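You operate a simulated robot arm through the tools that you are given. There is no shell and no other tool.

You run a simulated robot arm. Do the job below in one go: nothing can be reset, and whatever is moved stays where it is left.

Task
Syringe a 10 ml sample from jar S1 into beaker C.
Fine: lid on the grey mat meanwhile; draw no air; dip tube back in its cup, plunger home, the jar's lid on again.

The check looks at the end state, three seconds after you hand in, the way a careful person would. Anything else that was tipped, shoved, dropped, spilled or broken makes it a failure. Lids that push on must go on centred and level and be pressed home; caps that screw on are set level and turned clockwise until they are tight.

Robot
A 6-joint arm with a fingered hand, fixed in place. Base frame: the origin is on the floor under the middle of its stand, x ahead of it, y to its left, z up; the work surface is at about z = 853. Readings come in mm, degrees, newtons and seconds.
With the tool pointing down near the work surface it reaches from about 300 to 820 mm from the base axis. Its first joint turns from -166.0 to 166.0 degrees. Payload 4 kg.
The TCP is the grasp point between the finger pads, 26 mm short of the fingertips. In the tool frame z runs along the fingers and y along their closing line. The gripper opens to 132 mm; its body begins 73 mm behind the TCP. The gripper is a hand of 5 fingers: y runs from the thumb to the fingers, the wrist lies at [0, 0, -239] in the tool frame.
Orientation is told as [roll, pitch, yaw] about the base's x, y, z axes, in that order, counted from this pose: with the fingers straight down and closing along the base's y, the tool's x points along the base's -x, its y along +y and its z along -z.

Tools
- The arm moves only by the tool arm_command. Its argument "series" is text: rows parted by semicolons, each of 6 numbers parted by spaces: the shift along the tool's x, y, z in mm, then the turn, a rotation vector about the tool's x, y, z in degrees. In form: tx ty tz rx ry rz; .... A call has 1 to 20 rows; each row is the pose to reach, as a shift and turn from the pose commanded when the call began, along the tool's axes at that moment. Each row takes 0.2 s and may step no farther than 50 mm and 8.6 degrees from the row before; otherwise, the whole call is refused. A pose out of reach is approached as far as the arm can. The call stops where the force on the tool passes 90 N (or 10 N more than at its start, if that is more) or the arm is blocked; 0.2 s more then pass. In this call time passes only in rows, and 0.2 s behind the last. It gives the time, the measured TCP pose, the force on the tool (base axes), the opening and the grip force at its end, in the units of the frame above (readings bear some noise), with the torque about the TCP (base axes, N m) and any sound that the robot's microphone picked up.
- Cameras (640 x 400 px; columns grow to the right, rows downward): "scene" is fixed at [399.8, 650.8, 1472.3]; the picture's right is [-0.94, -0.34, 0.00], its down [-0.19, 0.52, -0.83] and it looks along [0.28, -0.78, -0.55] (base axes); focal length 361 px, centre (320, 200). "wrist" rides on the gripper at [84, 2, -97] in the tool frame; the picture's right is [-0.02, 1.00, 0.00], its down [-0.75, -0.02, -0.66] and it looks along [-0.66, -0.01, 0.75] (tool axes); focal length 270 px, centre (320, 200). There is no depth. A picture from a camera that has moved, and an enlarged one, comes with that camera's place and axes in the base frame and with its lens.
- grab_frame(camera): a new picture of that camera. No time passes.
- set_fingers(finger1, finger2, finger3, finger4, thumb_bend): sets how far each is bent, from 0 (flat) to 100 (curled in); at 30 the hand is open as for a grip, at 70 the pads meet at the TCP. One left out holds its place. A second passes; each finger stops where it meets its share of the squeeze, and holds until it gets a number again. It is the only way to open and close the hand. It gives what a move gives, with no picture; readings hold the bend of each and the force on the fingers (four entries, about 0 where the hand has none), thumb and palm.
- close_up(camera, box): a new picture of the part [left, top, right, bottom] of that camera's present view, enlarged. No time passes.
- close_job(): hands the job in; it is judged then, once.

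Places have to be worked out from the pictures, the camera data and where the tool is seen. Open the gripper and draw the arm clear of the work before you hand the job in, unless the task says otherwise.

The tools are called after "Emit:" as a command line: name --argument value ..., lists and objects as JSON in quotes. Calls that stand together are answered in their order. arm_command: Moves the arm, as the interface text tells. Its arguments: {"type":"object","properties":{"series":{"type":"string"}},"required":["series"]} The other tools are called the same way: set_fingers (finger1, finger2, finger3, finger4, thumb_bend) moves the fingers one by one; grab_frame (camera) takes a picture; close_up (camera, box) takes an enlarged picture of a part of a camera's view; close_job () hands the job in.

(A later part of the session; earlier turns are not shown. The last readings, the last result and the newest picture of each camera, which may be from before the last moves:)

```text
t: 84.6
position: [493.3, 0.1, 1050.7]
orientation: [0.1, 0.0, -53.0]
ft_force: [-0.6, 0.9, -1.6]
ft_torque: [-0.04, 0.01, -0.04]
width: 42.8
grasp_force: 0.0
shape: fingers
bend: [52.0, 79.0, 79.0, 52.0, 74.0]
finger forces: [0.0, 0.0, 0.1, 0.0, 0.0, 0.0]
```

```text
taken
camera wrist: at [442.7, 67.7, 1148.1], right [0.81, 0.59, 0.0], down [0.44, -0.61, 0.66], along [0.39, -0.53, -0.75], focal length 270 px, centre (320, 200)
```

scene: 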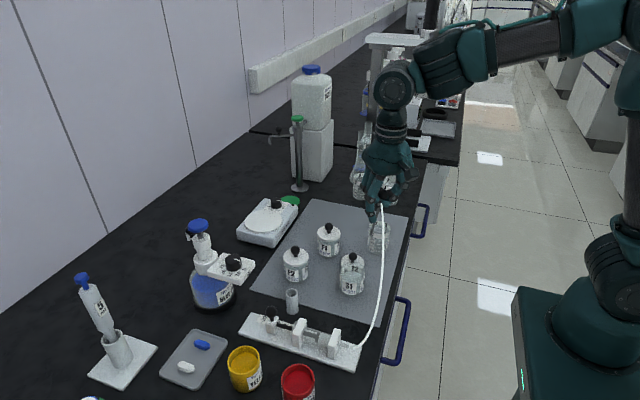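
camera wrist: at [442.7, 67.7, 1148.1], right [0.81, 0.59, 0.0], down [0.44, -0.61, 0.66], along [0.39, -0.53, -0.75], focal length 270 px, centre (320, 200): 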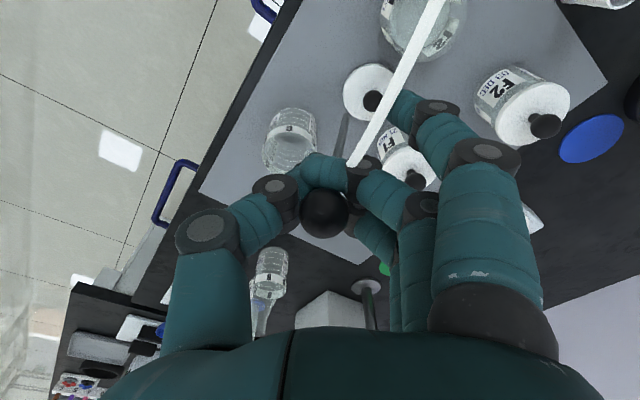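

The forces remain within noise and the hose keeps its slack curve. I carry on to above beaker C.

Emit:
arm_command --series "-7 -8 0 0 0 0; -16 -19 0 0 0 0; -26 -31 0 0 0 0; -36 -43 0 0 0 0; -44 -53 0 0 0 0; -46.8 -56.7 0 0 0 0; -46.8 -56.7 0 0 0 0"

Emit:
grab_frame --camera "wrist"

Emit:
close_up --camera "wrist" --box '[220, 40, 440, 260]'

Emit:
close_up --camera "scene" --box '[330, 150, 440, 270]'

Emit:
grab_frame --camera "scene"

```text
t: 86.2
position: [474.4, -69.4, 1052.9]
orientation: [0.0, 0.0, -53.0]
ft_force: [0.0, 0.8, 0.7]
ft_torque: [0.03, 0.01, 0.01]
width: 42.6
grasp_force: 0.0
shape: fingers
bend: [52.0, 79.0, 79.0, 52.0, 74.0]
finger forces: [0.0, 0.1, 0.0, 0.0, 0.0, 0.0]
```

```text
taken
camera wrist: at [424.5, -2.1, 1148.7], right [0.81, 0.59, 0.0], down [0.44, -0.61, 0.66], along [0.39, -0.53, -0.75], focal length 270 px, centre (320, 200)
```

wrist: 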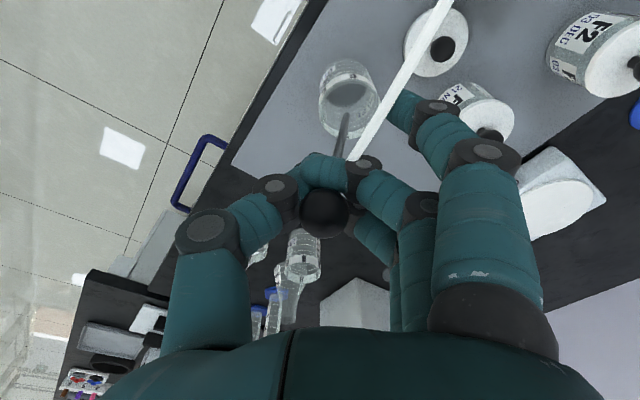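

```text
1.82 times, centred on (330, 150) of wrist
camera zoom: at [424.5, -2.1, 1148.7], right [0.81, 0.59, 0.0], down [0.44, -0.61, 0.66], along [0.39, -0.53, -0.75], focal length 491 px, centre (302, 291)
```

zoom: 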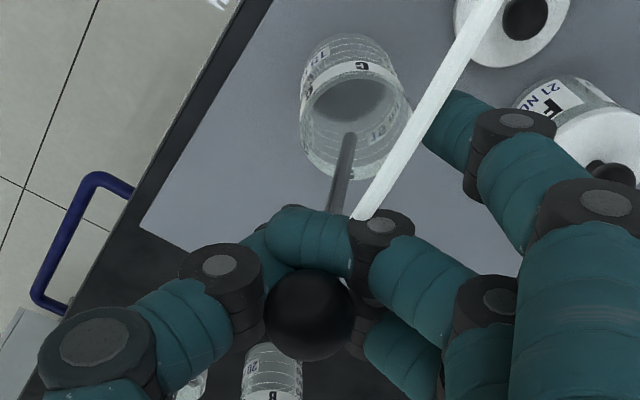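

```text
3.33 times, centred on (385, 210) of scene
camera zoom: at [399.8, 650.8, 1472.3], right [-0.94, -0.34, 0.0], down [-0.19, 0.52, -0.83], along [0.28, -0.78, -0.55], focal length 1202 px, centre (103, 167)
```

zoom: 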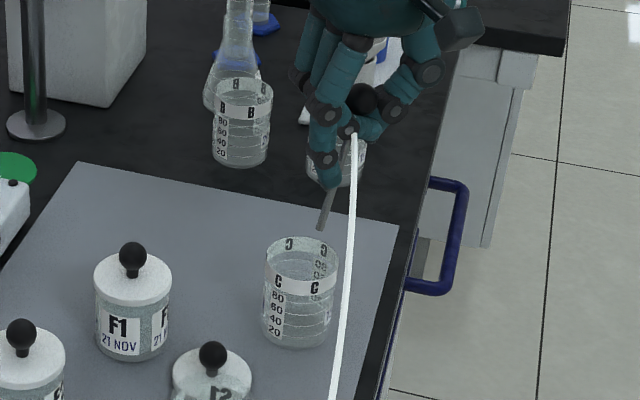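

```text
taken
```

scene: 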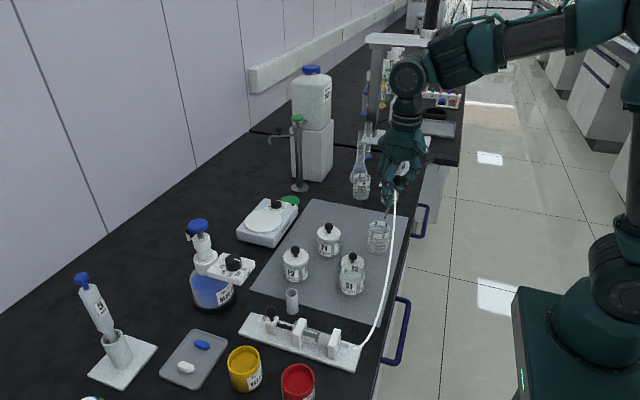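

The tip is over C's mouth at (491, -61, 951), with C's centre near (499, -58) and rim about 925; the hose exerts no force. I spread finger 1 away from the beaker and lower the tube into it.

Emit:
set_fingers --finger1 36

Emit:
arm_command --series "0 0 10 0 0 0; 0 0 22 0 0 0; 0 0 34 0 0 0; 0 0 46 0 0 0; 0 0 56 0 0 0; 0 0 65 0 0 0; 0 0 72 0 0 0; 0 0 76 0 0 0; 0 0 76 0 0 0"

Emit:
close_up --camera "wrist" --box '[220, 40, 440, 260]'

Emit:
close_up --camera "scene" --box '[340, 180, 430, 270]'

```text
t: 87.2
position: [474.5, -69.1, 1052.3]
orientation: [0.0, 0.0, -52.9]
ft_force: [0.5, -0.9, -0.3]
ft_torque: [0.02, 0.01, -0.02]
width: 64.6
grasp_force: 0.0
shape: fingers
bend: [36.0, 79.0, 79.0, 52.0, 74.0]
finger forces: [0.1, 0.1, 0.0, 0.1, 0.0, 0.0]
```

```text
t: 89.2
position: [474.0, -69.5, 975.6]
orientation: [-0.1, 0.0, -53.0]
ft_force: [-0.7, -0.6, 0.7]
ft_torque: [-0.02, 0.04, 0.0]
width: 64.4
grasp_force: 0.0
shape: fingers
bend: [36.0, 79.0, 79.0, 52.0, 74.0]
finger forces: [0.0, 0.0, 0.0, 0.0, 0.0, 0.0]
```

```text
1.82 times, centred on (330, 150) of wrist
camera zoom: at [424.9, -1.9, 1072.8], right [0.81, 0.59, 0.0], down [0.44, -0.61, 0.66], along [0.39, -0.53, -0.75], focal length 491 px, centre (302, 291)
```

zoom: 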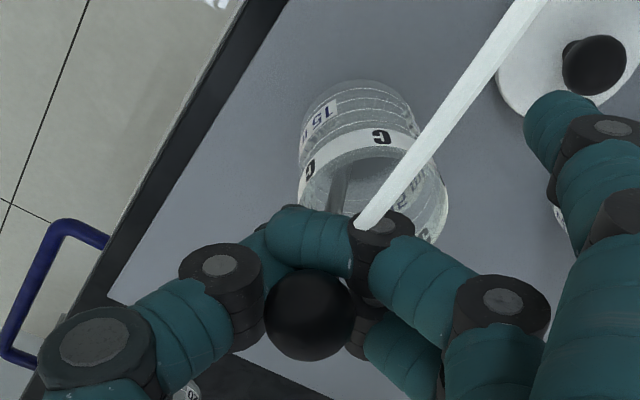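

```text
4.44 times, centred on (385, 225) of scene
camera zoom: at [399.8, 650.8, 1472.3], right [-0.94, -0.34, 0.0], down [-0.19, 0.52, -0.83], along [0.28, -0.78, -0.55], focal length 1603 px, centre (31, 89)
```

zoom: 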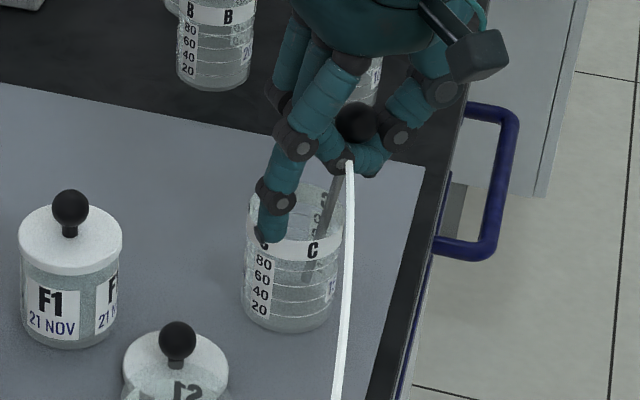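

The rod is inside C with its tip about 18 mm above the floor. I lower another 13 mm and look.

Emit:
arm_command --series "0 0 4 0 0 0; 0 0 8 0 0 0; 0 0 11 0 0 0; 0 0 13 0 0 0; 0 0 13 0 0 0"

Emit:
close_up --camera "wrist" --box '[220, 40, 440, 260]'

Emit:
close_up --camera "scene" --box '[350, 190, 420, 260]'

```text
t: 90.4
position: [475.9, -71.2, 961.5]
orientation: [-0.1, 0.1, -52.9]
ft_force: [-0.6, 0.3, -0.7]
ft_torque: [-0.01, -0.02, 0.01]
width: 64.3
grasp_force: 0.0
shape: fingers
bend: [36.0, 79.0, 79.0, 52.0, 74.0]
finger forces: [0.0, 0.0, 0.0, 0.1, 0.0, 0.1]
```

```text
1.82 times, centred on (330, 150) of wrist
camera zoom: at [425.2, -2.7, 1059.0], right [0.81, 0.59, 0.0], down [0.44, -0.61, 0.66], along [0.39, -0.53, -0.75], focal length 491 px, centre (302, 291)
```

zoom: 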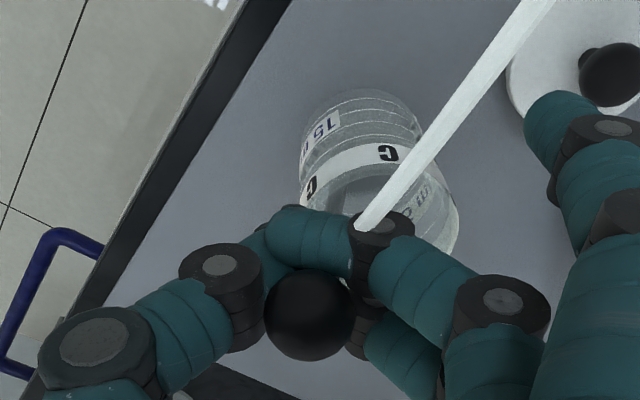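

```text
5.71 times, centred on (385, 225) of scene
camera zoom: at [399.8, 650.8, 1472.3], right [-0.94, -0.34, 0.0], down [-0.19, 0.52, -0.83], along [0.28, -0.78, -0.55], focal length 2061 px, centre (-51, 57)
```

zoom: 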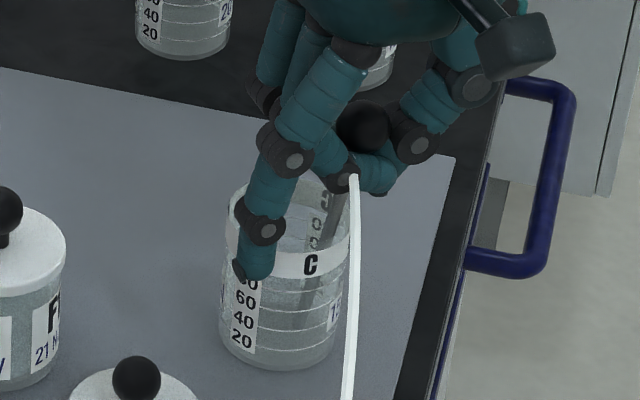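

No contact yet. I lower 2 mm at a time and watch whether the ball lifts in the cage.

Emit:
arm_command --series "0 0 1 0 0 0; 0 0 2 0 0 0; 0 0 3 0 0 0; 0 0 3 0 0 0"

Emit:
close_up --camera "wrist" --box '[260, 100, 400, 240]'

Emit:
close_up --camera "scene" --box '[350, 190, 420, 260]'

```text
t: 91.4
position: [474.4, -71.1, 958.1]
orientation: [0.0, 0.2, -53.0]
ft_force: [0.5, -0.2, -0.4]
ft_torque: [0.0, 0.0, -0.02]
width: 64.4
grasp_force: 0.1
shape: fingers
bend: [36.0, 79.0, 79.0, 52.0, 74.0]
finger forces: [0.0, 0.1, 0.0, 0.0, 0.0, 0.0]
```

```text
2.86 times, centred on (330, 170) of wrist
camera zoom: at [425.2, -2.9, 1054.8], right [0.81, 0.59, 0.0], down [0.44, -0.61, 0.66], along [0.39, -0.53, -0.75], focal length 772 px, centre (291, 286)
```

zoom: 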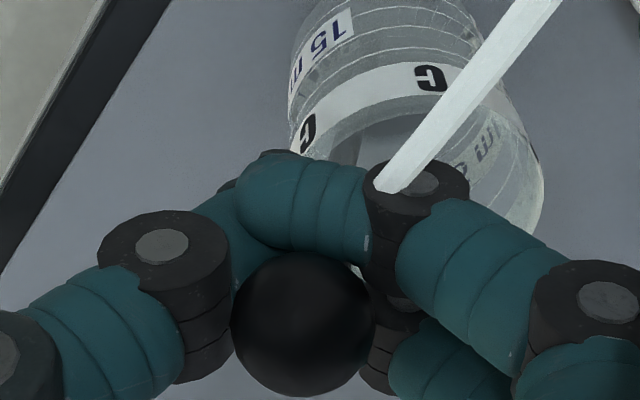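

```text
5.71 times, centred on (385, 225) of scene
camera zoom: at [399.8, 650.8, 1472.3], right [-0.94, -0.34, 0.0], down [-0.19, 0.52, -0.83], along [0.28, -0.78, -0.55], focal length 2061 px, centre (-51, 57)
```

zoom: 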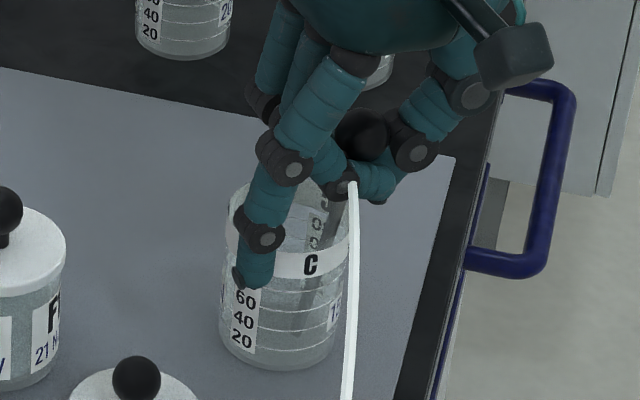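

Ball unchanged in the hand. Two more millimetres.

Emit:
arm_command --series "0 0 1 0 0 0; 0 0 2 0 0 0; 0 0 2 0 0 0"

Emit:
close_up --camera "wrist" --box '[260, 100, 400, 240]'

Emit:
close_up --camera "scene" --box '[350, 200, 410, 260]'

```text
t: 92.2
position: [476.6, -70.9, 957.6]
orientation: [0.1, -0.1, -53.0]
ft_force: [-0.3, 0.0, 13.6]
ft_torque: [0.02, -0.71, -0.03]
width: 64.5
grasp_force: 7.2
shape: fingers
bend: [36.0, 79.0, 79.0, 54.0, 75.0]
finger forces: [0.0, 0.0, 0.0, 13.7, 0.1, 0.1]
```

```text
2.86 times, centred on (330, 170) of wrist
camera zoom: at [425.7, -3.2, 1053.5], right [0.81, 0.59, 0.0], down [0.44, -0.61, 0.66], along [0.39, -0.53, -0.75], focal length 772 px, centre (291, 286)
```

zoom: 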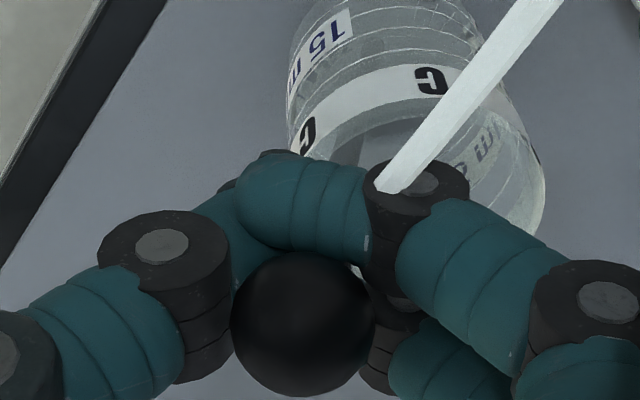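

```text
6.67 times, centred on (380, 230) of scene
camera zoom: at [399.8, 650.8, 1472.3], right [-0.94, -0.34, 0.0], down [-0.19, 0.52, -0.83], along [0.28, -0.78, -0.55], focal length 2405 px, centre (-80, 0)
```

zoom: 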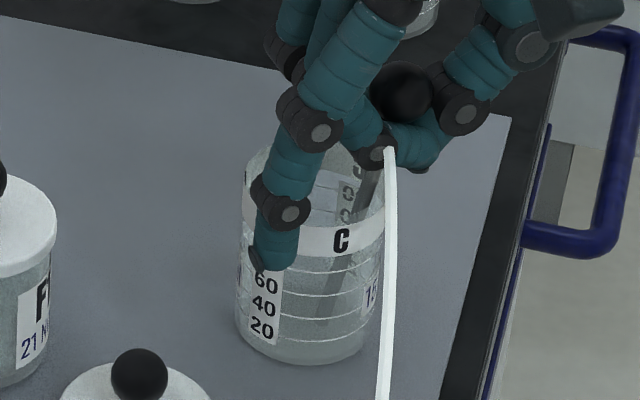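

Finger 4 does exist, hidden from view, and it met C's rim (13.6 N at about 52 mm beside the TCP). I raise at once by 4 mm and then curl finger 4 in.

Emit:
arm_command --series "0 0 -2 0 0 0; 0 0 -4 0 0 0; 0 0 -5 0 0 0"

Emit:
grab_frame --camera "wrist"

Emit:
close_up --camera "scene" --box '[340, 190, 420, 270]'

```text
t: 93.0
position: [475.4, -70.3, 962.9]
orientation: [0.0, 0.0, -53.0]
ft_force: [-0.4, 0.3, -0.9]
ft_torque: [0.0, 0.0, 0.02]
width: 64.4
grasp_force: 0.0
shape: fingers
bend: [36.0, 79.0, 79.0, 52.0, 75.0]
finger forces: [0.0, 0.1, 0.0, 0.1, 0.1, 0.0]
```

```text
taken
camera wrist: at [425.7, -3.0, 1058.8], right [0.81, 0.59, 0.0], down [0.44, -0.61, 0.66], along [0.39, -0.53, -0.75], focal length 270 px, centre (320, 200)
```

wrist: 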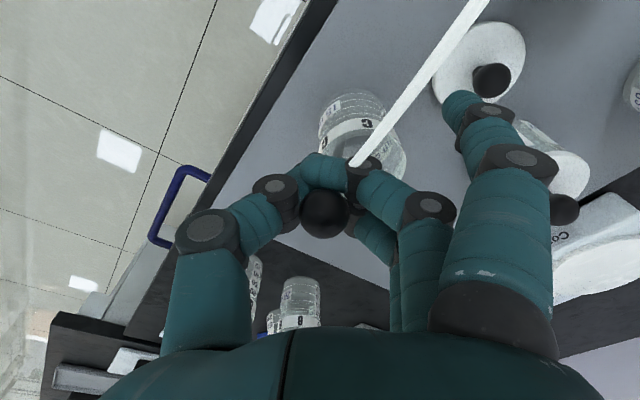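

```text
5.00 times, centred on (380, 230) of scene
camera zoom: at [399.8, 650.8, 1472.3], right [-0.94, -0.34, 0.0], down [-0.19, 0.52, -0.83], along [0.28, -0.78, -0.55], focal length 1804 px, centre (20, 50)
```

zoom: 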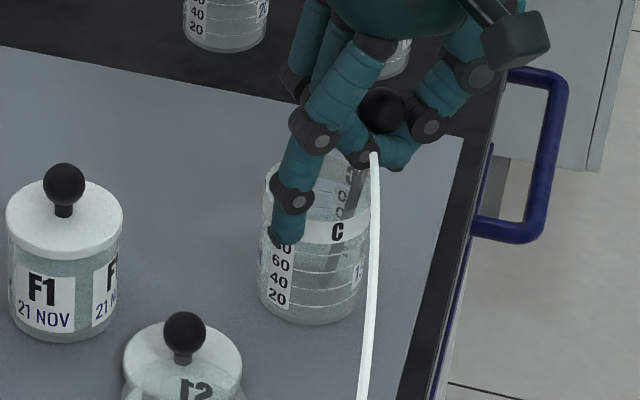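

Force gone and C unmoved (its label is at the same place). I curl finger 4 in and then lower again carefully.

Emit:
set_fingers --finger4 80

Emit:
arm_command --series "0 0 2 0 0 0; 0 0 4 0 0 0; 0 0 5 0 0 0; 0 0 5 0 0 0"

Emit:
close_up --camera "wrist" --box '[260, 100, 400, 240]'

```text
t: 94.0
position: [475.0, -69.9, 962.8]
orientation: [-0.1, 0.0, -53.0]
ft_force: [0.7, -0.8, -0.7]
ft_torque: [0.01, 0.0, -0.03]
width: 64.5
grasp_force: 0.1
shape: fingers
bend: [36.0, 79.0, 79.0, 80.0, 75.0]
finger forces: [0.0, 0.0, 0.0, 0.0, 0.1, 0.0]
```

```text
t: 95.0
position: [473.9, -71.1, 956.8]
orientation: [0.0, 0.1, -53.0]
ft_force: [0.1, 0.3, -1.1]
ft_torque: [-0.01, 0.01, 0.04]
width: 64.5
grasp_force: 0.0
shape: fingers
bend: [36.0, 79.0, 79.0, 80.0, 75.0]
finger forces: [0.1, 0.1, 0.0, 0.0, 0.0, 0.1]
```

```text
2.86 times, centred on (330, 170) of wrist
camera zoom: at [425.2, -3.2, 1054.0], right [0.81, 0.59, 0.0], down [0.44, -0.61, 0.66], along [0.39, -0.53, -0.75], focal length 772 px, centre (291, 286)
```

zoom: 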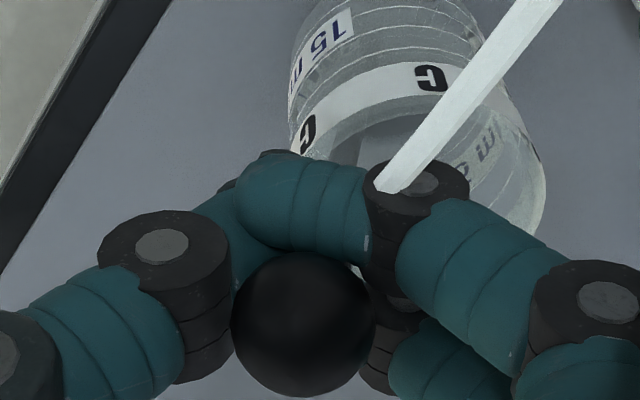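

Clear now. I lower further in 1 mm rows and compare the ball's position in the hand.

Emit:
arm_command --series "0 0 1 0 0 0; 0 0 2 0 0 0; 0 0 3 0 0 0; 0 0 3 0 0 0"

Emit:
close_up --camera "wrist" --box '[260, 100, 400, 240]'

Emit:
close_up --camera "scene" --box '[350, 190, 420, 260]'

```text
t: 96.0
position: [474.3, -70.1, 953.2]
orientation: [0.0, 0.1, -53.1]
ft_force: [-0.9, 0.4, 0.9]
ft_torque: [-0.01, -0.02, 0.0]
width: 64.5
grasp_force: 0.0
shape: fingers
bend: [36.0, 79.0, 79.0, 80.0, 75.0]
finger forces: [0.0, 0.1, 0.0, 0.0, 0.2, 0.0]
```

```text
2.86 times, centred on (330, 170) of wrist
camera zoom: at [424.9, -2.3, 1050.6], right [0.81, 0.59, 0.0], down [0.44, -0.61, 0.66], along [0.39, -0.53, -0.75], focal length 772 px, centre (291, 286)
```

zoom: 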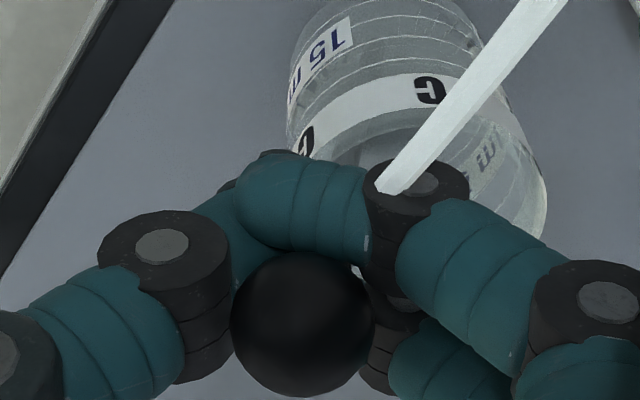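

```text
5.71 times, centred on (385, 225) of scene
camera zoom: at [399.8, 650.8, 1472.3], right [-0.94, -0.34, 0.0], down [-0.19, 0.52, -0.83], along [0.28, -0.78, -0.55], focal length 2061 px, centre (-51, 57)
```

zoom: 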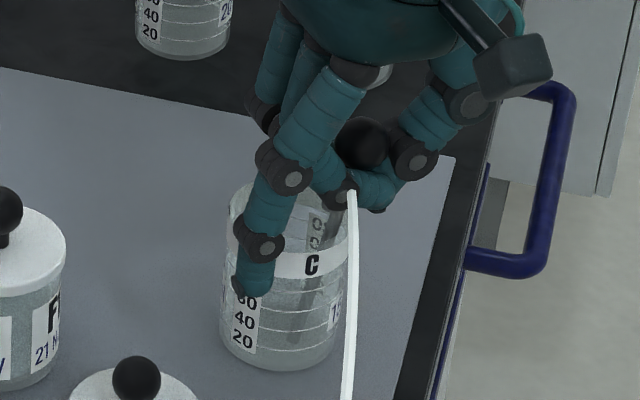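

By the calibration from S1 the floor should be about 2 mm lower. I lower 2 mm more.

Emit:
arm_command --series "0 0 1 0 0 0; 0 0 2 0 0 0; 0 0 2 0 0 0"

Emit:
close_up --camera "wrist" --box '[260, 100, 400, 240]'

```text
t: 96.8
position: [475.1, -70.1, 951.8]
orientation: [0.1, 0.1, -53.0]
ft_force: [0.7, -0.1, 1.0]
ft_torque: [-0.01, 0.01, 0.0]
width: 64.4
grasp_force: 0.1
shape: fingers
bend: [36.0, 79.0, 79.0, 80.0, 75.0]
finger forces: [0.0, 0.0, 0.0, 0.1, 0.1, 0.0]
```

```text
2.86 times, centred on (330, 170) of wrist
camera zoom: at [425.6, -2.8, 1048.4], right [0.81, 0.59, 0.0], down [0.44, -0.61, 0.66], along [0.39, -0.53, -0.75], focal length 772 px, centre (291, 286)
```

zoom: 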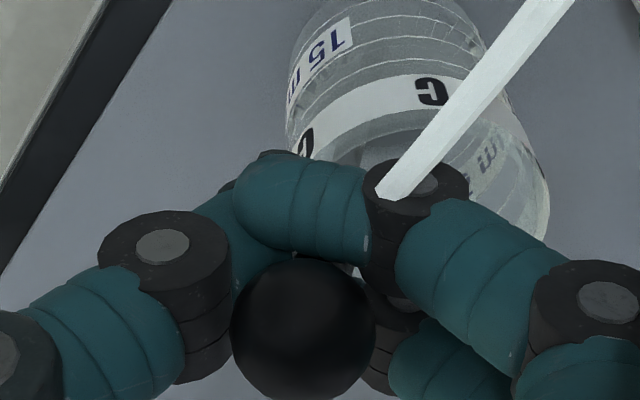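

The ball has risen slightly in the cage, so the tip stands on C's floor. I open only the thumb (it moves outward, away from the beaker) so the rod leans onto the rim on that side.

Emit:
set_fingers --thumb_bend 66

Emit:
close_up --camera "wrist" --box '[240, 80, 420, 260]'

Emit:
close_up --camera "scene" --box '[350, 190, 420, 260]'

```text
t: 97.8
position: [476.5, -69.1, 952.3]
orientation: [0.0, 0.0, -52.9]
ft_force: [-0.3, 0.0, 0.0]
ft_torque: [0.0, 0.01, 0.01]
width: 73.3
grasp_force: 0.2
shape: fingers
bend: [36.0, 82.0, 82.0, 80.0, 66.0]
finger forces: [0.1, 0.1, 0.0, 0.1, 0.0, 0.0]
```

```text
2.22 times, centred on (330, 170) of wrist
camera zoom: at [425.7, -2.8, 1048.5], right [0.81, 0.59, 0.0], down [0.44, -0.61, 0.66], along [0.39, -0.53, -0.75], focal length 601 px, centre (298, 267)
```

zoom: 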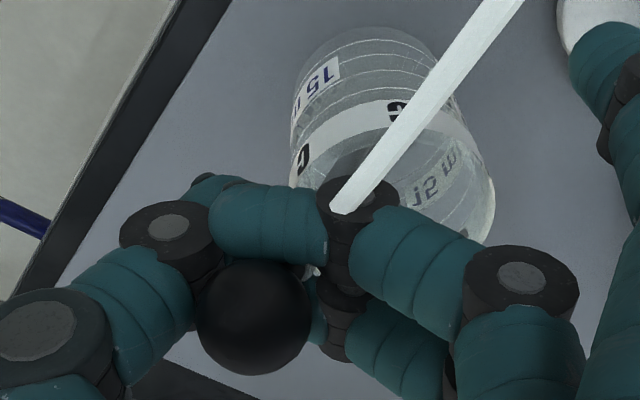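

```text
5.71 times, centred on (385, 225) of scene
camera zoom: at [399.8, 650.8, 1472.3], right [-0.94, -0.34, 0.0], down [-0.19, 0.52, -0.83], along [0.28, -0.78, -0.55], focal length 2061 px, centre (-51, 57)
```

zoom: 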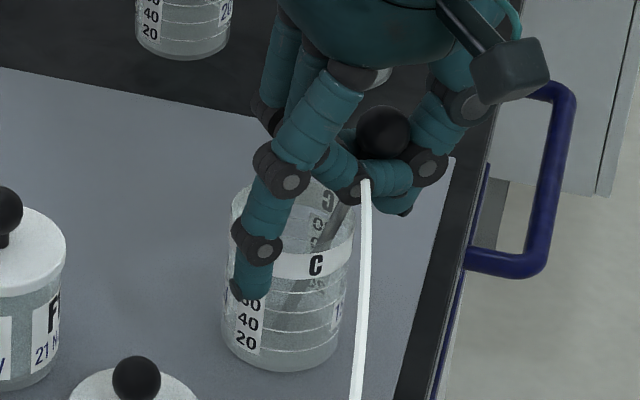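

With the thumb gone, fingers 2 and 3 closed a bit more and nudged the rod toward the thumb side. I back them off and open the thumb further.

Emit:
set_fingers --finger2 76 --finger3 76 --thumb_bend 56

Emit:
close_up --camera "wrist" --box '[240, 80, 420, 260]'

Emit:
close_up --camera "scene" --box '[350, 190, 420, 260]'

```text
t: 98.8
position: [476.1, -69.6, 952.8]
orientation: [0.0, 0.0, -53.0]
ft_force: [-0.5, -0.7, 0.0]
ft_torque: [0.0, 0.0, -0.01]
width: 86.4
grasp_force: 0.9
shape: fingers
bend: [36.0, 76.0, 76.0, 80.0, 56.0]
finger forces: [0.0, 0.6, 0.5, 0.1, 0.0, 0.1]
```

```text
2.22 times, centred on (330, 170) of wrist
camera zoom: at [425.7, -2.8, 1048.5], right [0.81, 0.59, 0.0], down [0.44, -0.61, 0.66], along [0.39, -0.53, -0.75], focal length 601 px, centre (298, 267)
```

zoom: 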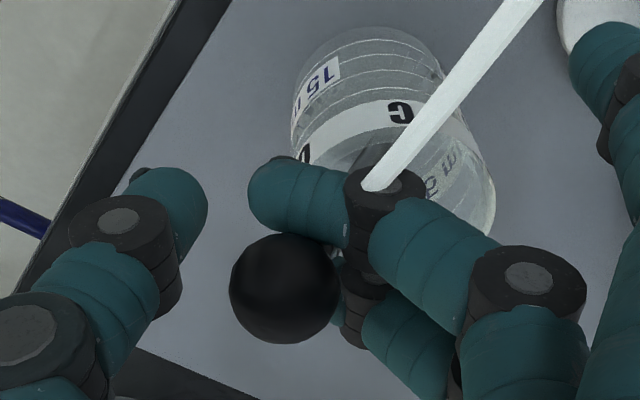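

```text
5.71 times, centred on (385, 225) of scene
camera zoom: at [399.8, 650.8, 1472.3], right [-0.94, -0.34, 0.0], down [-0.19, 0.52, -0.83], along [0.28, -0.78, -0.55], focal length 2061 px, centre (-51, 57)
```

zoom: 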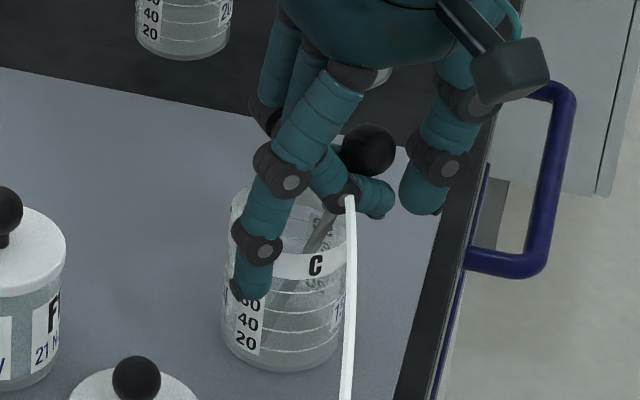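

The rod now leans on C's rim and rests lightly (0.5 N) against fingers 2 and 3. I slide the hand away along tool +y so those fingers leave the rod, without lowering anything.

Emit:
arm_command --series "0 2 0 0 0 0; 0 5 0 0 0 0; 0 9 0 0 0 0; 0 13 0 0 0 0; 0 13 0 0 0 0"

Emit:
close_up --camera "wrist" --box '[220, 60, 440, 260]'

Emit:
close_up --camera "scene" --box '[350, 190, 420, 260]'

```text
t: 100.0
position: [485.4, -64.0, 951.4]
orientation: [0.0, 0.0, -52.9]
ft_force: [0.1, 0.6, -0.5]
ft_torque: [0.0, 0.01, 0.0]
width: 86.7
grasp_force: 0.4
shape: fingers
bend: [36.0, 76.0, 76.0, 80.0, 56.0]
finger forces: [0.0, 0.4, 0.3, 0.0, 0.0, 0.0]
```

```text
2.00 times, centred on (330, 160) of wrist
camera zoom: at [436.2, 4.7, 1047.9], right [0.81, 0.59, 0.0], down [0.44, -0.61, 0.66], along [0.39, -0.53, -0.75], focal length 541 px, centre (300, 280)
```

zoom: 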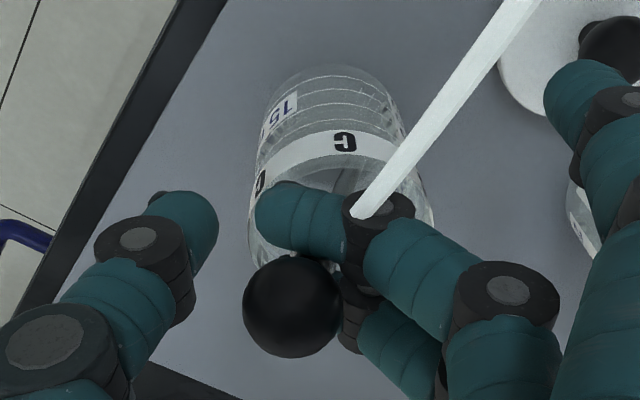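

```text
5.71 times, centred on (385, 225) of scene
camera zoom: at [399.8, 650.8, 1472.3], right [-0.94, -0.34, 0.0], down [-0.19, 0.52, -0.83], along [0.28, -0.78, -0.55], focal length 2061 px, centre (-51, 57)
```

zoom: 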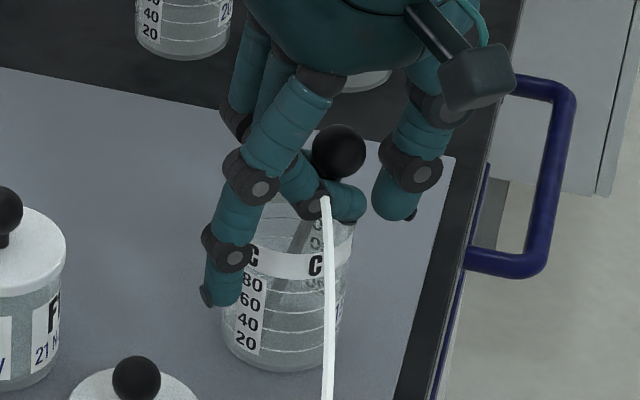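

The ball rode along on the curled fingers, so they must open a little. The fingertips are now well inside C's mouth circle, so I open fingers 2 and 3 slightly to let the ball settle between them and the thumb.

Emit:
set_fingers --finger2 68 --finger3 68 --thumb_bend 55

Emit:
close_up --camera "wrist" --box '[220, 60, 440, 260]'

Emit:
close_up --camera "scene" --box '[350, 190, 420, 260]'

```text
t: 101.0
position: [485.9, -63.7, 951.3]
orientation: [0.0, 0.0, -53.0]
ft_force: [-0.8, 0.0, 3.8]
ft_torque: [0.05, 0.0, 0.0]
width: 88.6
grasp_force: 2.1
shape: fingers
bend: [36.0, 70.0, 68.0, 80.0, 55.0]
finger forces: [0.0, 3.6, 0.0, 0.0, 0.1, 0.0]
```

```text
2.00 times, centred on (330, 160) of wrist
camera zoom: at [436.2, 4.6, 1048.0], right [0.81, 0.59, 0.0], down [0.44, -0.61, 0.66], along [0.39, -0.53, -0.75], focal length 541 px, centre (300, 280)
```

zoom: 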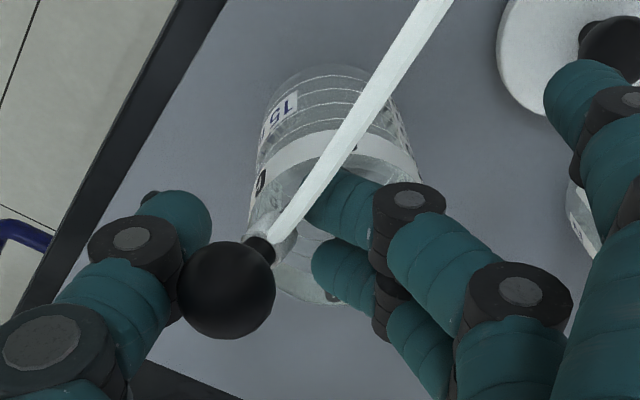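

```text
5.71 times, centred on (385, 225) of scene
camera zoom: at [399.8, 650.8, 1472.3], right [-0.94, -0.34, 0.0], down [-0.19, 0.52, -0.83], along [0.28, -0.78, -0.55], focal length 2061 px, centre (-51, 57)
```

zoom: 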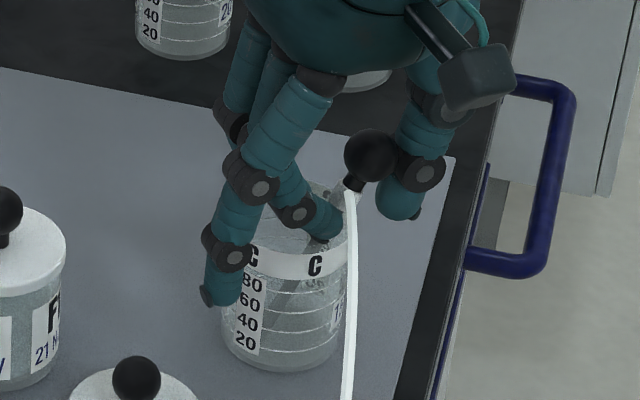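

The rod has tipped toward the thumb and passes under finger 2. I open the thumb more so the rod rests on the rim alone, then rise.

Emit:
set_fingers --thumb_bend 44

Emit:
arm_command --series "0 0 -2 0 0 0; 0 0 -5 0 0 0; 0 0 -8 0 0 0; 0 0 -8 0 0 0"

Emit:
close_up --camera "wrist" --box '[200, 60, 440, 260]'

Emit:
close_up --camera "scene" --box '[350, 190, 420, 260]'

```text
t: 102.0
position: [485.5, -63.6, 950.1]
orientation: [0.1, 0.0, -53.0]
ft_force: [-1.0, -0.2, 4.7]
ft_torque: [0.04, 0.05, 0.03]
width: 106.3
grasp_force: 2.0
shape: fingers
bend: [36.0, 70.0, 68.0, 80.0, 44.0]
finger forces: [0.0, 4.1, 0.1, 0.0, 0.0, 0.1]
```

```text
t: 103.0
position: [484.2, -63.1, 960.5]
orientation: [-0.1, 0.0, -53.0]
ft_force: [0.1, 0.2, 1.3]
ft_torque: [0.04, -0.02, -0.01]
width: 106.2
grasp_force: 0.2
shape: fingers
bend: [36.0, 68.0, 68.0, 80.0, 44.0]
finger forces: [0.0, 0.0, 0.0, 0.1, 0.0, 0.0]
```

```text
2.00 times, centred on (320, 160) of wrist
camera zoom: at [435.6, 4.6, 1057.2], right [0.81, 0.59, 0.0], down [0.44, -0.61, 0.66], along [0.39, -0.53, -0.75], focal length 541 px, centre (320, 280)
```

zoom: 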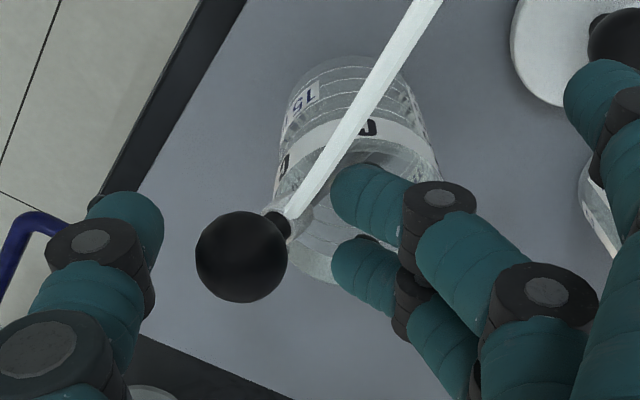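

```text
5.71 times, centred on (385, 225) of scene
camera zoom: at [399.8, 650.8, 1472.3], right [-0.94, -0.34, 0.0], down [-0.19, 0.52, -0.83], along [0.28, -0.78, -0.55], focal length 2061 px, centre (-51, 57)
```

zoom: 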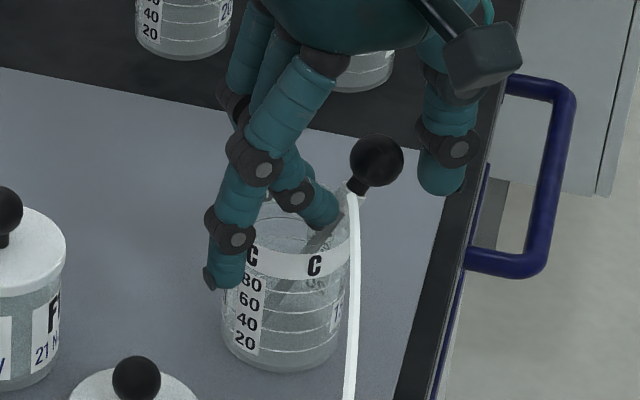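

The rod now rests by itself on C's rim with its tip inside on the floor. I raise the hand clear.

Emit:
arm_command --series "0 0 -8 0 0 0; 0 0 -18 0 0 0; 0 0 -32 0 0 0; 0 0 -50 0 0 0; 0 0 -70 0 0 0; 0 0 -92 0 0 0; 0 0 -95 0 0 0"

Emit:
grab_frame --camera "wrist"

Emit:
close_up --camera "wrist" --box '[220, 40, 440, 240]'

Emit:
close_up --camera "scene" --box '[340, 190, 430, 280]'

Emit:
grab_frame --camera "scene"

```text
t: 104.6
position: [486.0, -62.2, 1055.5]
orientation: [0.0, 0.1, -53.0]
ft_force: [1.4, -0.4, -0.6]
ft_torque: [0.0, 0.03, 0.01]
width: 106.3
grasp_force: 0.0
shape: fingers
bend: [36.0, 68.0, 68.0, 80.0, 44.0]
finger forces: [0.1, 0.0, 0.1, 0.0, 0.0, 0.1]
```

```text
taken
camera wrist: at [436.1, 4.5, 1152.2], right [0.81, 0.59, 0.0], down [0.44, -0.61, 0.66], along [0.39, -0.53, -0.75], focal length 270 px, centre (320, 200)
```

wrist: 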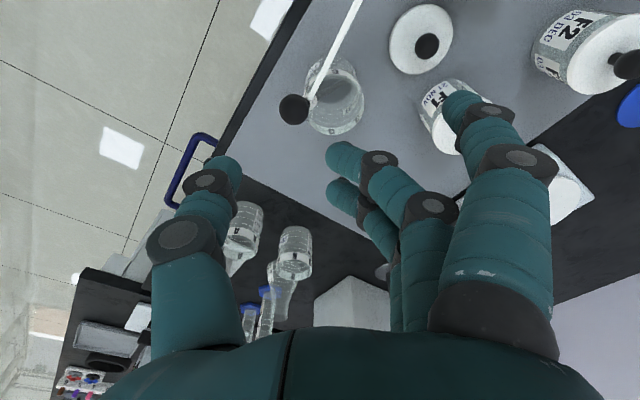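

```text
2.00 times, centred on (330, 140) of wrist
camera zoom: at [436.1, 4.5, 1152.2], right [0.81, 0.59, 0.0], down [0.44, -0.61, 0.66], along [0.39, -0.53, -0.75], focal length 541 px, centre (300, 320)
```

zoom: 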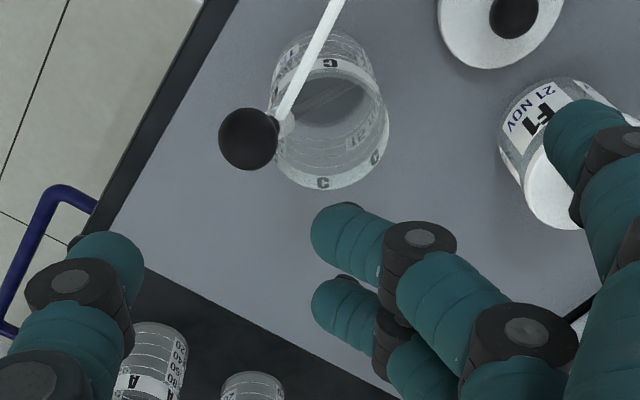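

```text
4.44 times, centred on (385, 235) of scene
camera zoom: at [399.8, 650.8, 1472.3], right [-0.94, -0.34, 0.0], down [-0.19, 0.52, -0.83], along [0.28, -0.78, -0.55], focal length 1603 px, centre (31, 44)
```

zoom: 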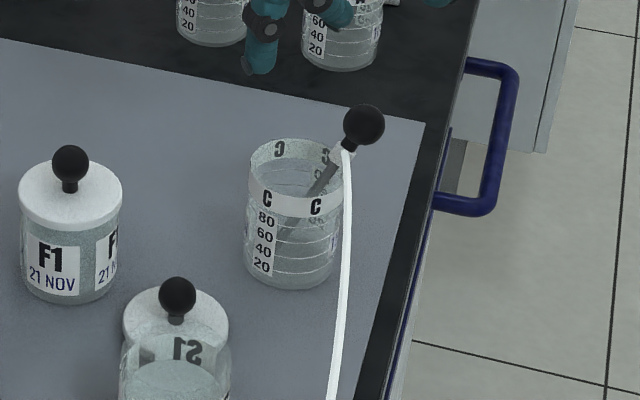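

```text
taken
```

scene: 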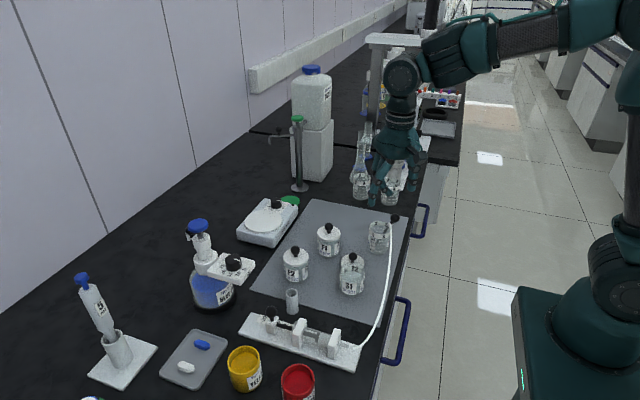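

The tube stands safely leaning in C, tip on the floor. I go back over the plunger ball, expected near (644, 254, 911), at yaw 0, and preset the fingers.

Emit:
arm_command --series "15.8 31.9 0 0 0 -5.3; 31.6 63.7 0 0 0 -10.6; 47.4 95.6 0 0 0 -15.9; 63.2 127.5 0 0 0 -21.2; 79 159.4 0 0 0 -26.5; 94.7 191.2 0 0 0 -31.8; 110.5 223.1 0 0 0 -37.1; 126.3 255 0 0 0 -42.4; 142.1 286.8 0 0 0 -47.7; 157.9 318.7 0 0 0 -53; 157.9 318.7 0 0 0 -53"

Emit:
set_fingers --finger1 44 --finger2 56 --finger3 56 --finger4 60 --thumb_bend 56

Emit:
close_up --camera "wrist" --box '[210, 20, 430, 220]'

Emit:
close_up --camera "scene" --box '[230, 280, 380, 380]'

Emit:
close_up --camera "scene" --box '[310, 190, 430, 310]'

```text
t: 107.0
position: [644.4, 256.3, 1053.1]
orientation: [0.0, 0.0, 0.1]
ft_force: [0.2, 0.5, 0.2]
ft_torque: [-0.02, -0.02, 0.03]
width: 106.4
grasp_force: 0.1
shape: fingers
bend: [36.0, 68.0, 68.0, 80.0, 44.0]
finger forces: [0.0, 0.0, 0.0, 0.1, 0.0, 0.0]
```

```text
t: 108.0
position: [644.1, 256.6, 1053.8]
orientation: [0.0, 0.1, 0.1]
ft_force: [-0.5, -0.1, 1.1]
ft_torque: [-0.02, 0.0, 0.01]
width: 76.1
grasp_force: 0.1
shape: fingers
bend: [44.0, 56.0, 56.0, 60.0, 56.0]
finger forces: [0.0, 0.1, 0.0, 0.0, 0.0, 0.0]
```

```text
2.00 times, centred on (320, 120) of wrist
camera zoom: at [559.4, 257.1, 1149.5], right [0.02, 1.0, 0.0], down [0.75, -0.02, 0.66], along [0.66, -0.01, -0.75], focal length 541 px, centre (320, 360)
```

zoom: 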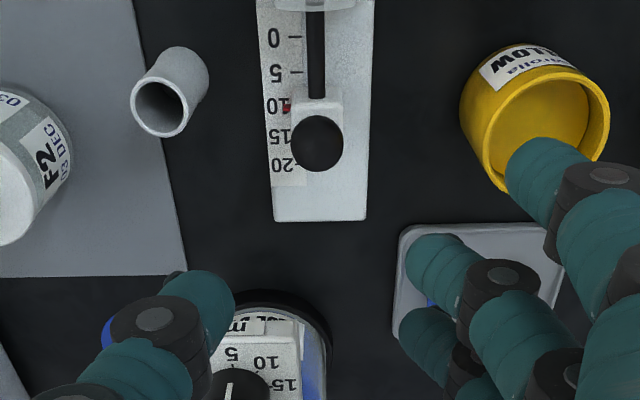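

```text
4.00 times, centred on (305, 330) of scene
camera zoom: at [399.8, 650.8, 1472.3], right [-0.94, -0.34, 0.0], down [-0.19, 0.52, -0.83], along [0.28, -0.78, -0.55], focal length 1443 px, centre (380, -320)
```

zoom: 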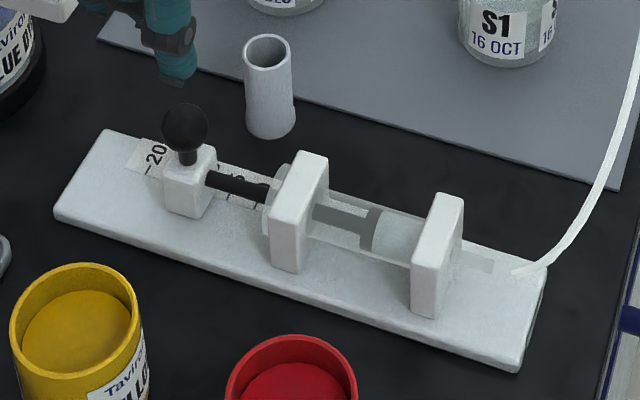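

```text
3.33 times, centred on (370, 250) of scene
camera zoom: at [399.8, 650.8, 1472.3], right [-0.94, -0.34, 0.0], down [-0.19, 0.52, -0.83], along [0.28, -0.78, -0.55], focal length 1202 px, centre (153, 33)
```

zoom: 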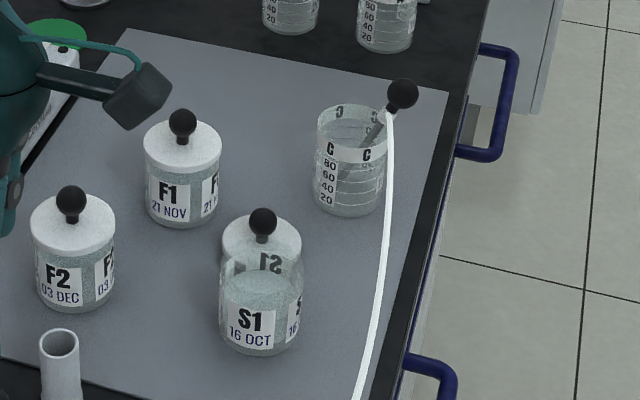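

The pointer is still at 10 and the tube in C is stable. The ball is almost exactly below the TCP; I descend to 17.5 mm above it.

Emit:
arm_command --series "-0.5 -0.5 15 0 0 0; -0.5 -0.5 35 0 0 0; -0.5 -0.5 55 0 0 0; -0.5 -0.5 75 0 0 0; -0.5 -0.5 93 0 0 0; -0.5 -0.5 107 0 0 0; -0.5 -0.5 117 0 0 0; -0.5 -0.5 123 0 0 0; -0.5 -0.5 123 0 0 0"

Emit:
close_up --camera "wrist" --box '[210, 60, 450, 260]'

```text
t: 110.0
position: [645.4, 254.3, 932.5]
orientation: [0.0, 0.0, 0.1]
ft_force: [0.5, 0.8, -0.7]
ft_torque: [0.0, 0.01, 0.01]
width: 75.9
grasp_force: 0.0
shape: fingers
bend: [44.0, 56.0, 56.0, 60.0, 56.0]
finger forces: [0.1, 0.0, 0.0, 0.0, 0.0, 0.0]
```

```text
2.00 times, centred on (330, 160) of wrist
camera zoom: at [560.0, 255.1, 1029.1], right [0.02, 1.0, 0.0], down [0.75, -0.02, 0.66], along [0.66, -0.01, -0.75], focal length 541 px, centre (300, 280)
```

zoom: 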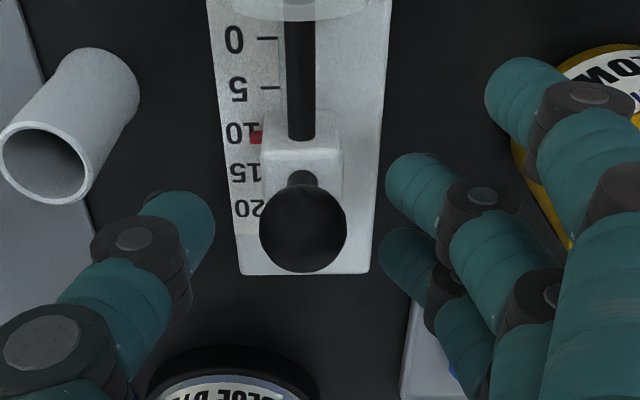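

Slightly high; I lower 2.5 mm, shift 0.8 mm and close on the ball.

Emit:
arm_command --series "0 0.8 1.5 0 0 0; 0 0.8 2.8 0 0 0; 0 0.8 2.8 0 0 0"

Emit:
set_fingers --finger2 66 --finger3 66 --thumb_bend 64

Emit:
set_fingers --finger2 76 --finger3 76 --thumb_bend 74

Emit:
close_up --camera "wrist" --box '[210, 60, 450, 260]'

```text
t: 110.8
position: [644.8, 254.5, 929.8]
orientation: [0.0, 0.0, 0.0]
ft_force: [0.5, 0.1, -0.7]
ft_torque: [0.01, 0.02, -0.01]
width: 75.9
grasp_force: 0.2
shape: fingers
bend: [44.0, 56.0, 56.0, 60.0, 56.0]
finger forces: [0.0, 0.1, 0.1, 0.0, 0.0, 0.0]
```

```text
t: 111.8
position: [645.2, 255.6, 931.7]
orientation: [-0.1, 0.0, 0.0]
ft_force: [0.2, -0.1, 0.0]
ft_torque: [0.03, 0.03, -0.02]
width: 64.6
grasp_force: 0.8
shape: fingers
bend: [44.0, 65.0, 66.0, 60.0, 64.0]
finger forces: [0.1, 0.4, 0.1, 0.0, 0.4, 0.1]
```

```text
t: 112.8
position: [645.1, 254.4, 929.2]
orientation: [0.0, 0.1, 0.0]
ft_force: [1.3, -1.9, -14.8]
ft_torque: [-0.06, -0.02, -0.02]
width: 62.6
grasp_force: 13.6
shape: fingers
bend: [44.0, 70.0, 73.0, 60.0, 67.0]
finger forces: [0.1, 8.7, 5.9, 0.0, 13.1, 0.0]
```

```text
2.00 times, centred on (330, 160) of wrist
camera zoom: at [560.5, 256.4, 1026.0], right [0.02, 1.0, 0.0], down [0.75, -0.02, 0.66], along [0.66, -0.01, -0.75], focal length 541 px, centre (300, 280)
```

zoom: 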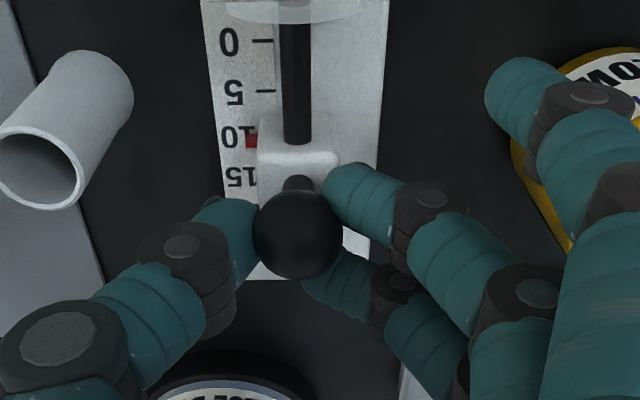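

Firm hold. I push the plunger towards home, 25 mm first.

Emit:
arm_command --series "1 0 0 0 0 0; 2.5 0 0 0 0 0; 4 0 0 0 0 0; 6 0 0 0 0 0; 8 0 0 0 0 0; 10 0 0 0 0 0; 12 0 0 0 0 0; 14 0 0 0 0 0; 16 0 0 0 0 0; 18 0 0 0 0 0; 20 0 0 0 0 0; 22 0 0 0 0 0; 24 0 0 0 0 0; 25 0 0 0 0 0; 25 0 0 0 0 0"

Emit:
close_up --camera "wrist" --box '[210, 60, 450, 260]'

Emit:
close_up --camera "scene" --box '[340, 190, 430, 280]'

```text
t: 116.0
position: [619.4, 255.1, 929.9]
orientation: [0.0, -0.1, 0.0]
ft_force: [0.4, 0.9, -8.7]
ft_torque: [-0.04, 0.04, -0.03]
width: 62.5
grasp_force: 13.7
shape: fingers
bend: [44.0, 70.0, 73.0, 60.0, 68.0]
finger forces: [0.1, 8.9, 6.1, 0.1, 11.6, 0.0]
```

```text
2.00 times, centred on (330, 160) of wrist
camera zoom: at [535.1, 256.4, 1025.3], right [0.02, 1.0, 0.0], down [0.75, -0.01, 0.66], along [0.66, -0.01, -0.75], focal length 541 px, centre (300, 280)
```

zoom: 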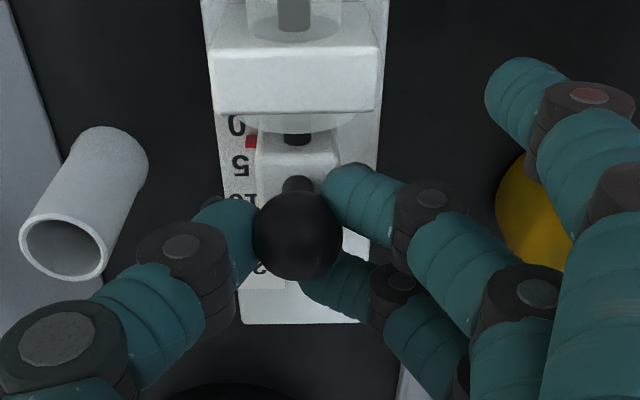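

```text
4.44 times, centred on (385, 235) of scene
camera zoom: at [399.8, 650.8, 1472.3], right [-0.94, -0.34, 0.0], down [-0.19, 0.52, -0.83], along [0.28, -0.78, -0.55], focal length 1603 px, centre (31, 44)
```

zoom: 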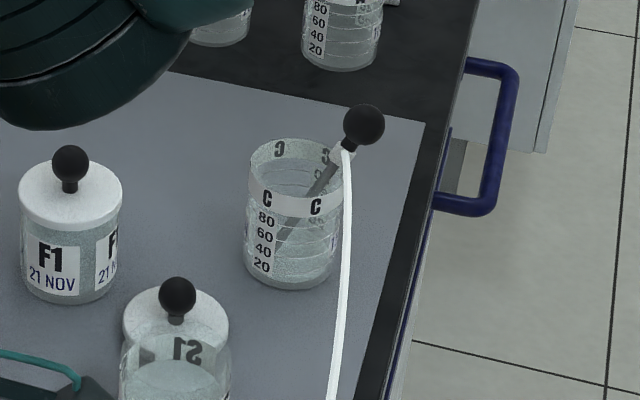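

About 5 mm to go. I push on in 1 mm rows to the stop and read the force.

Emit:
arm_command --series "1 0 0 0 0 0; 2 0 0 0 0 0; 3 0 0 0 0 0; 4 0 0 0 0 0; 5 0 0 0 0 0; 5.3 0 0 0 0 0; 5.3 0 0 0 0 0"

Emit:
close_up --camera "wrist" --box '[280, 80, 360, 160]'

```text
t: 117.6
position: [615.3, 255.6, 929.0]
orientation: [0.1, 0.0, 0.0]
ft_force: [8.5, -3.5, -12.4]
ft_torque: [-0.1, -0.15, 0.01]
width: 62.8
grasp_force: 14.4
shape: fingers
bend: [44.0, 70.0, 73.0, 60.0, 68.0]
finger forces: [0.0, 6.8, 9.3, 0.1, 14.5, 0.0]
```

```text
5.00 times, centred on (320, 120) of wrist
camera zoom: at [530.5, 256.7, 1025.5], right [0.02, 1.0, 0.0], down [0.75, -0.02, 0.66], along [0.66, -0.01, -0.75], focal length 1351 px, centre (320, 600)
```

zoom: 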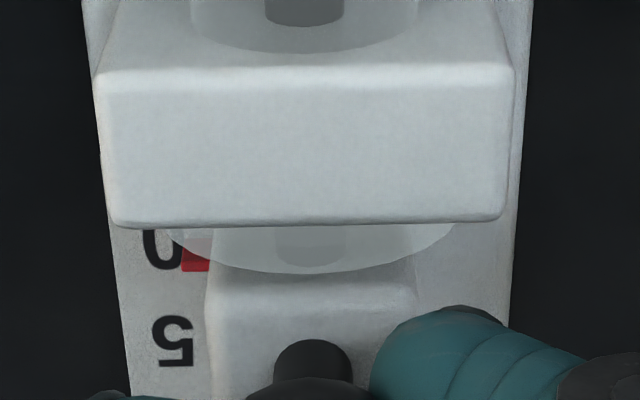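

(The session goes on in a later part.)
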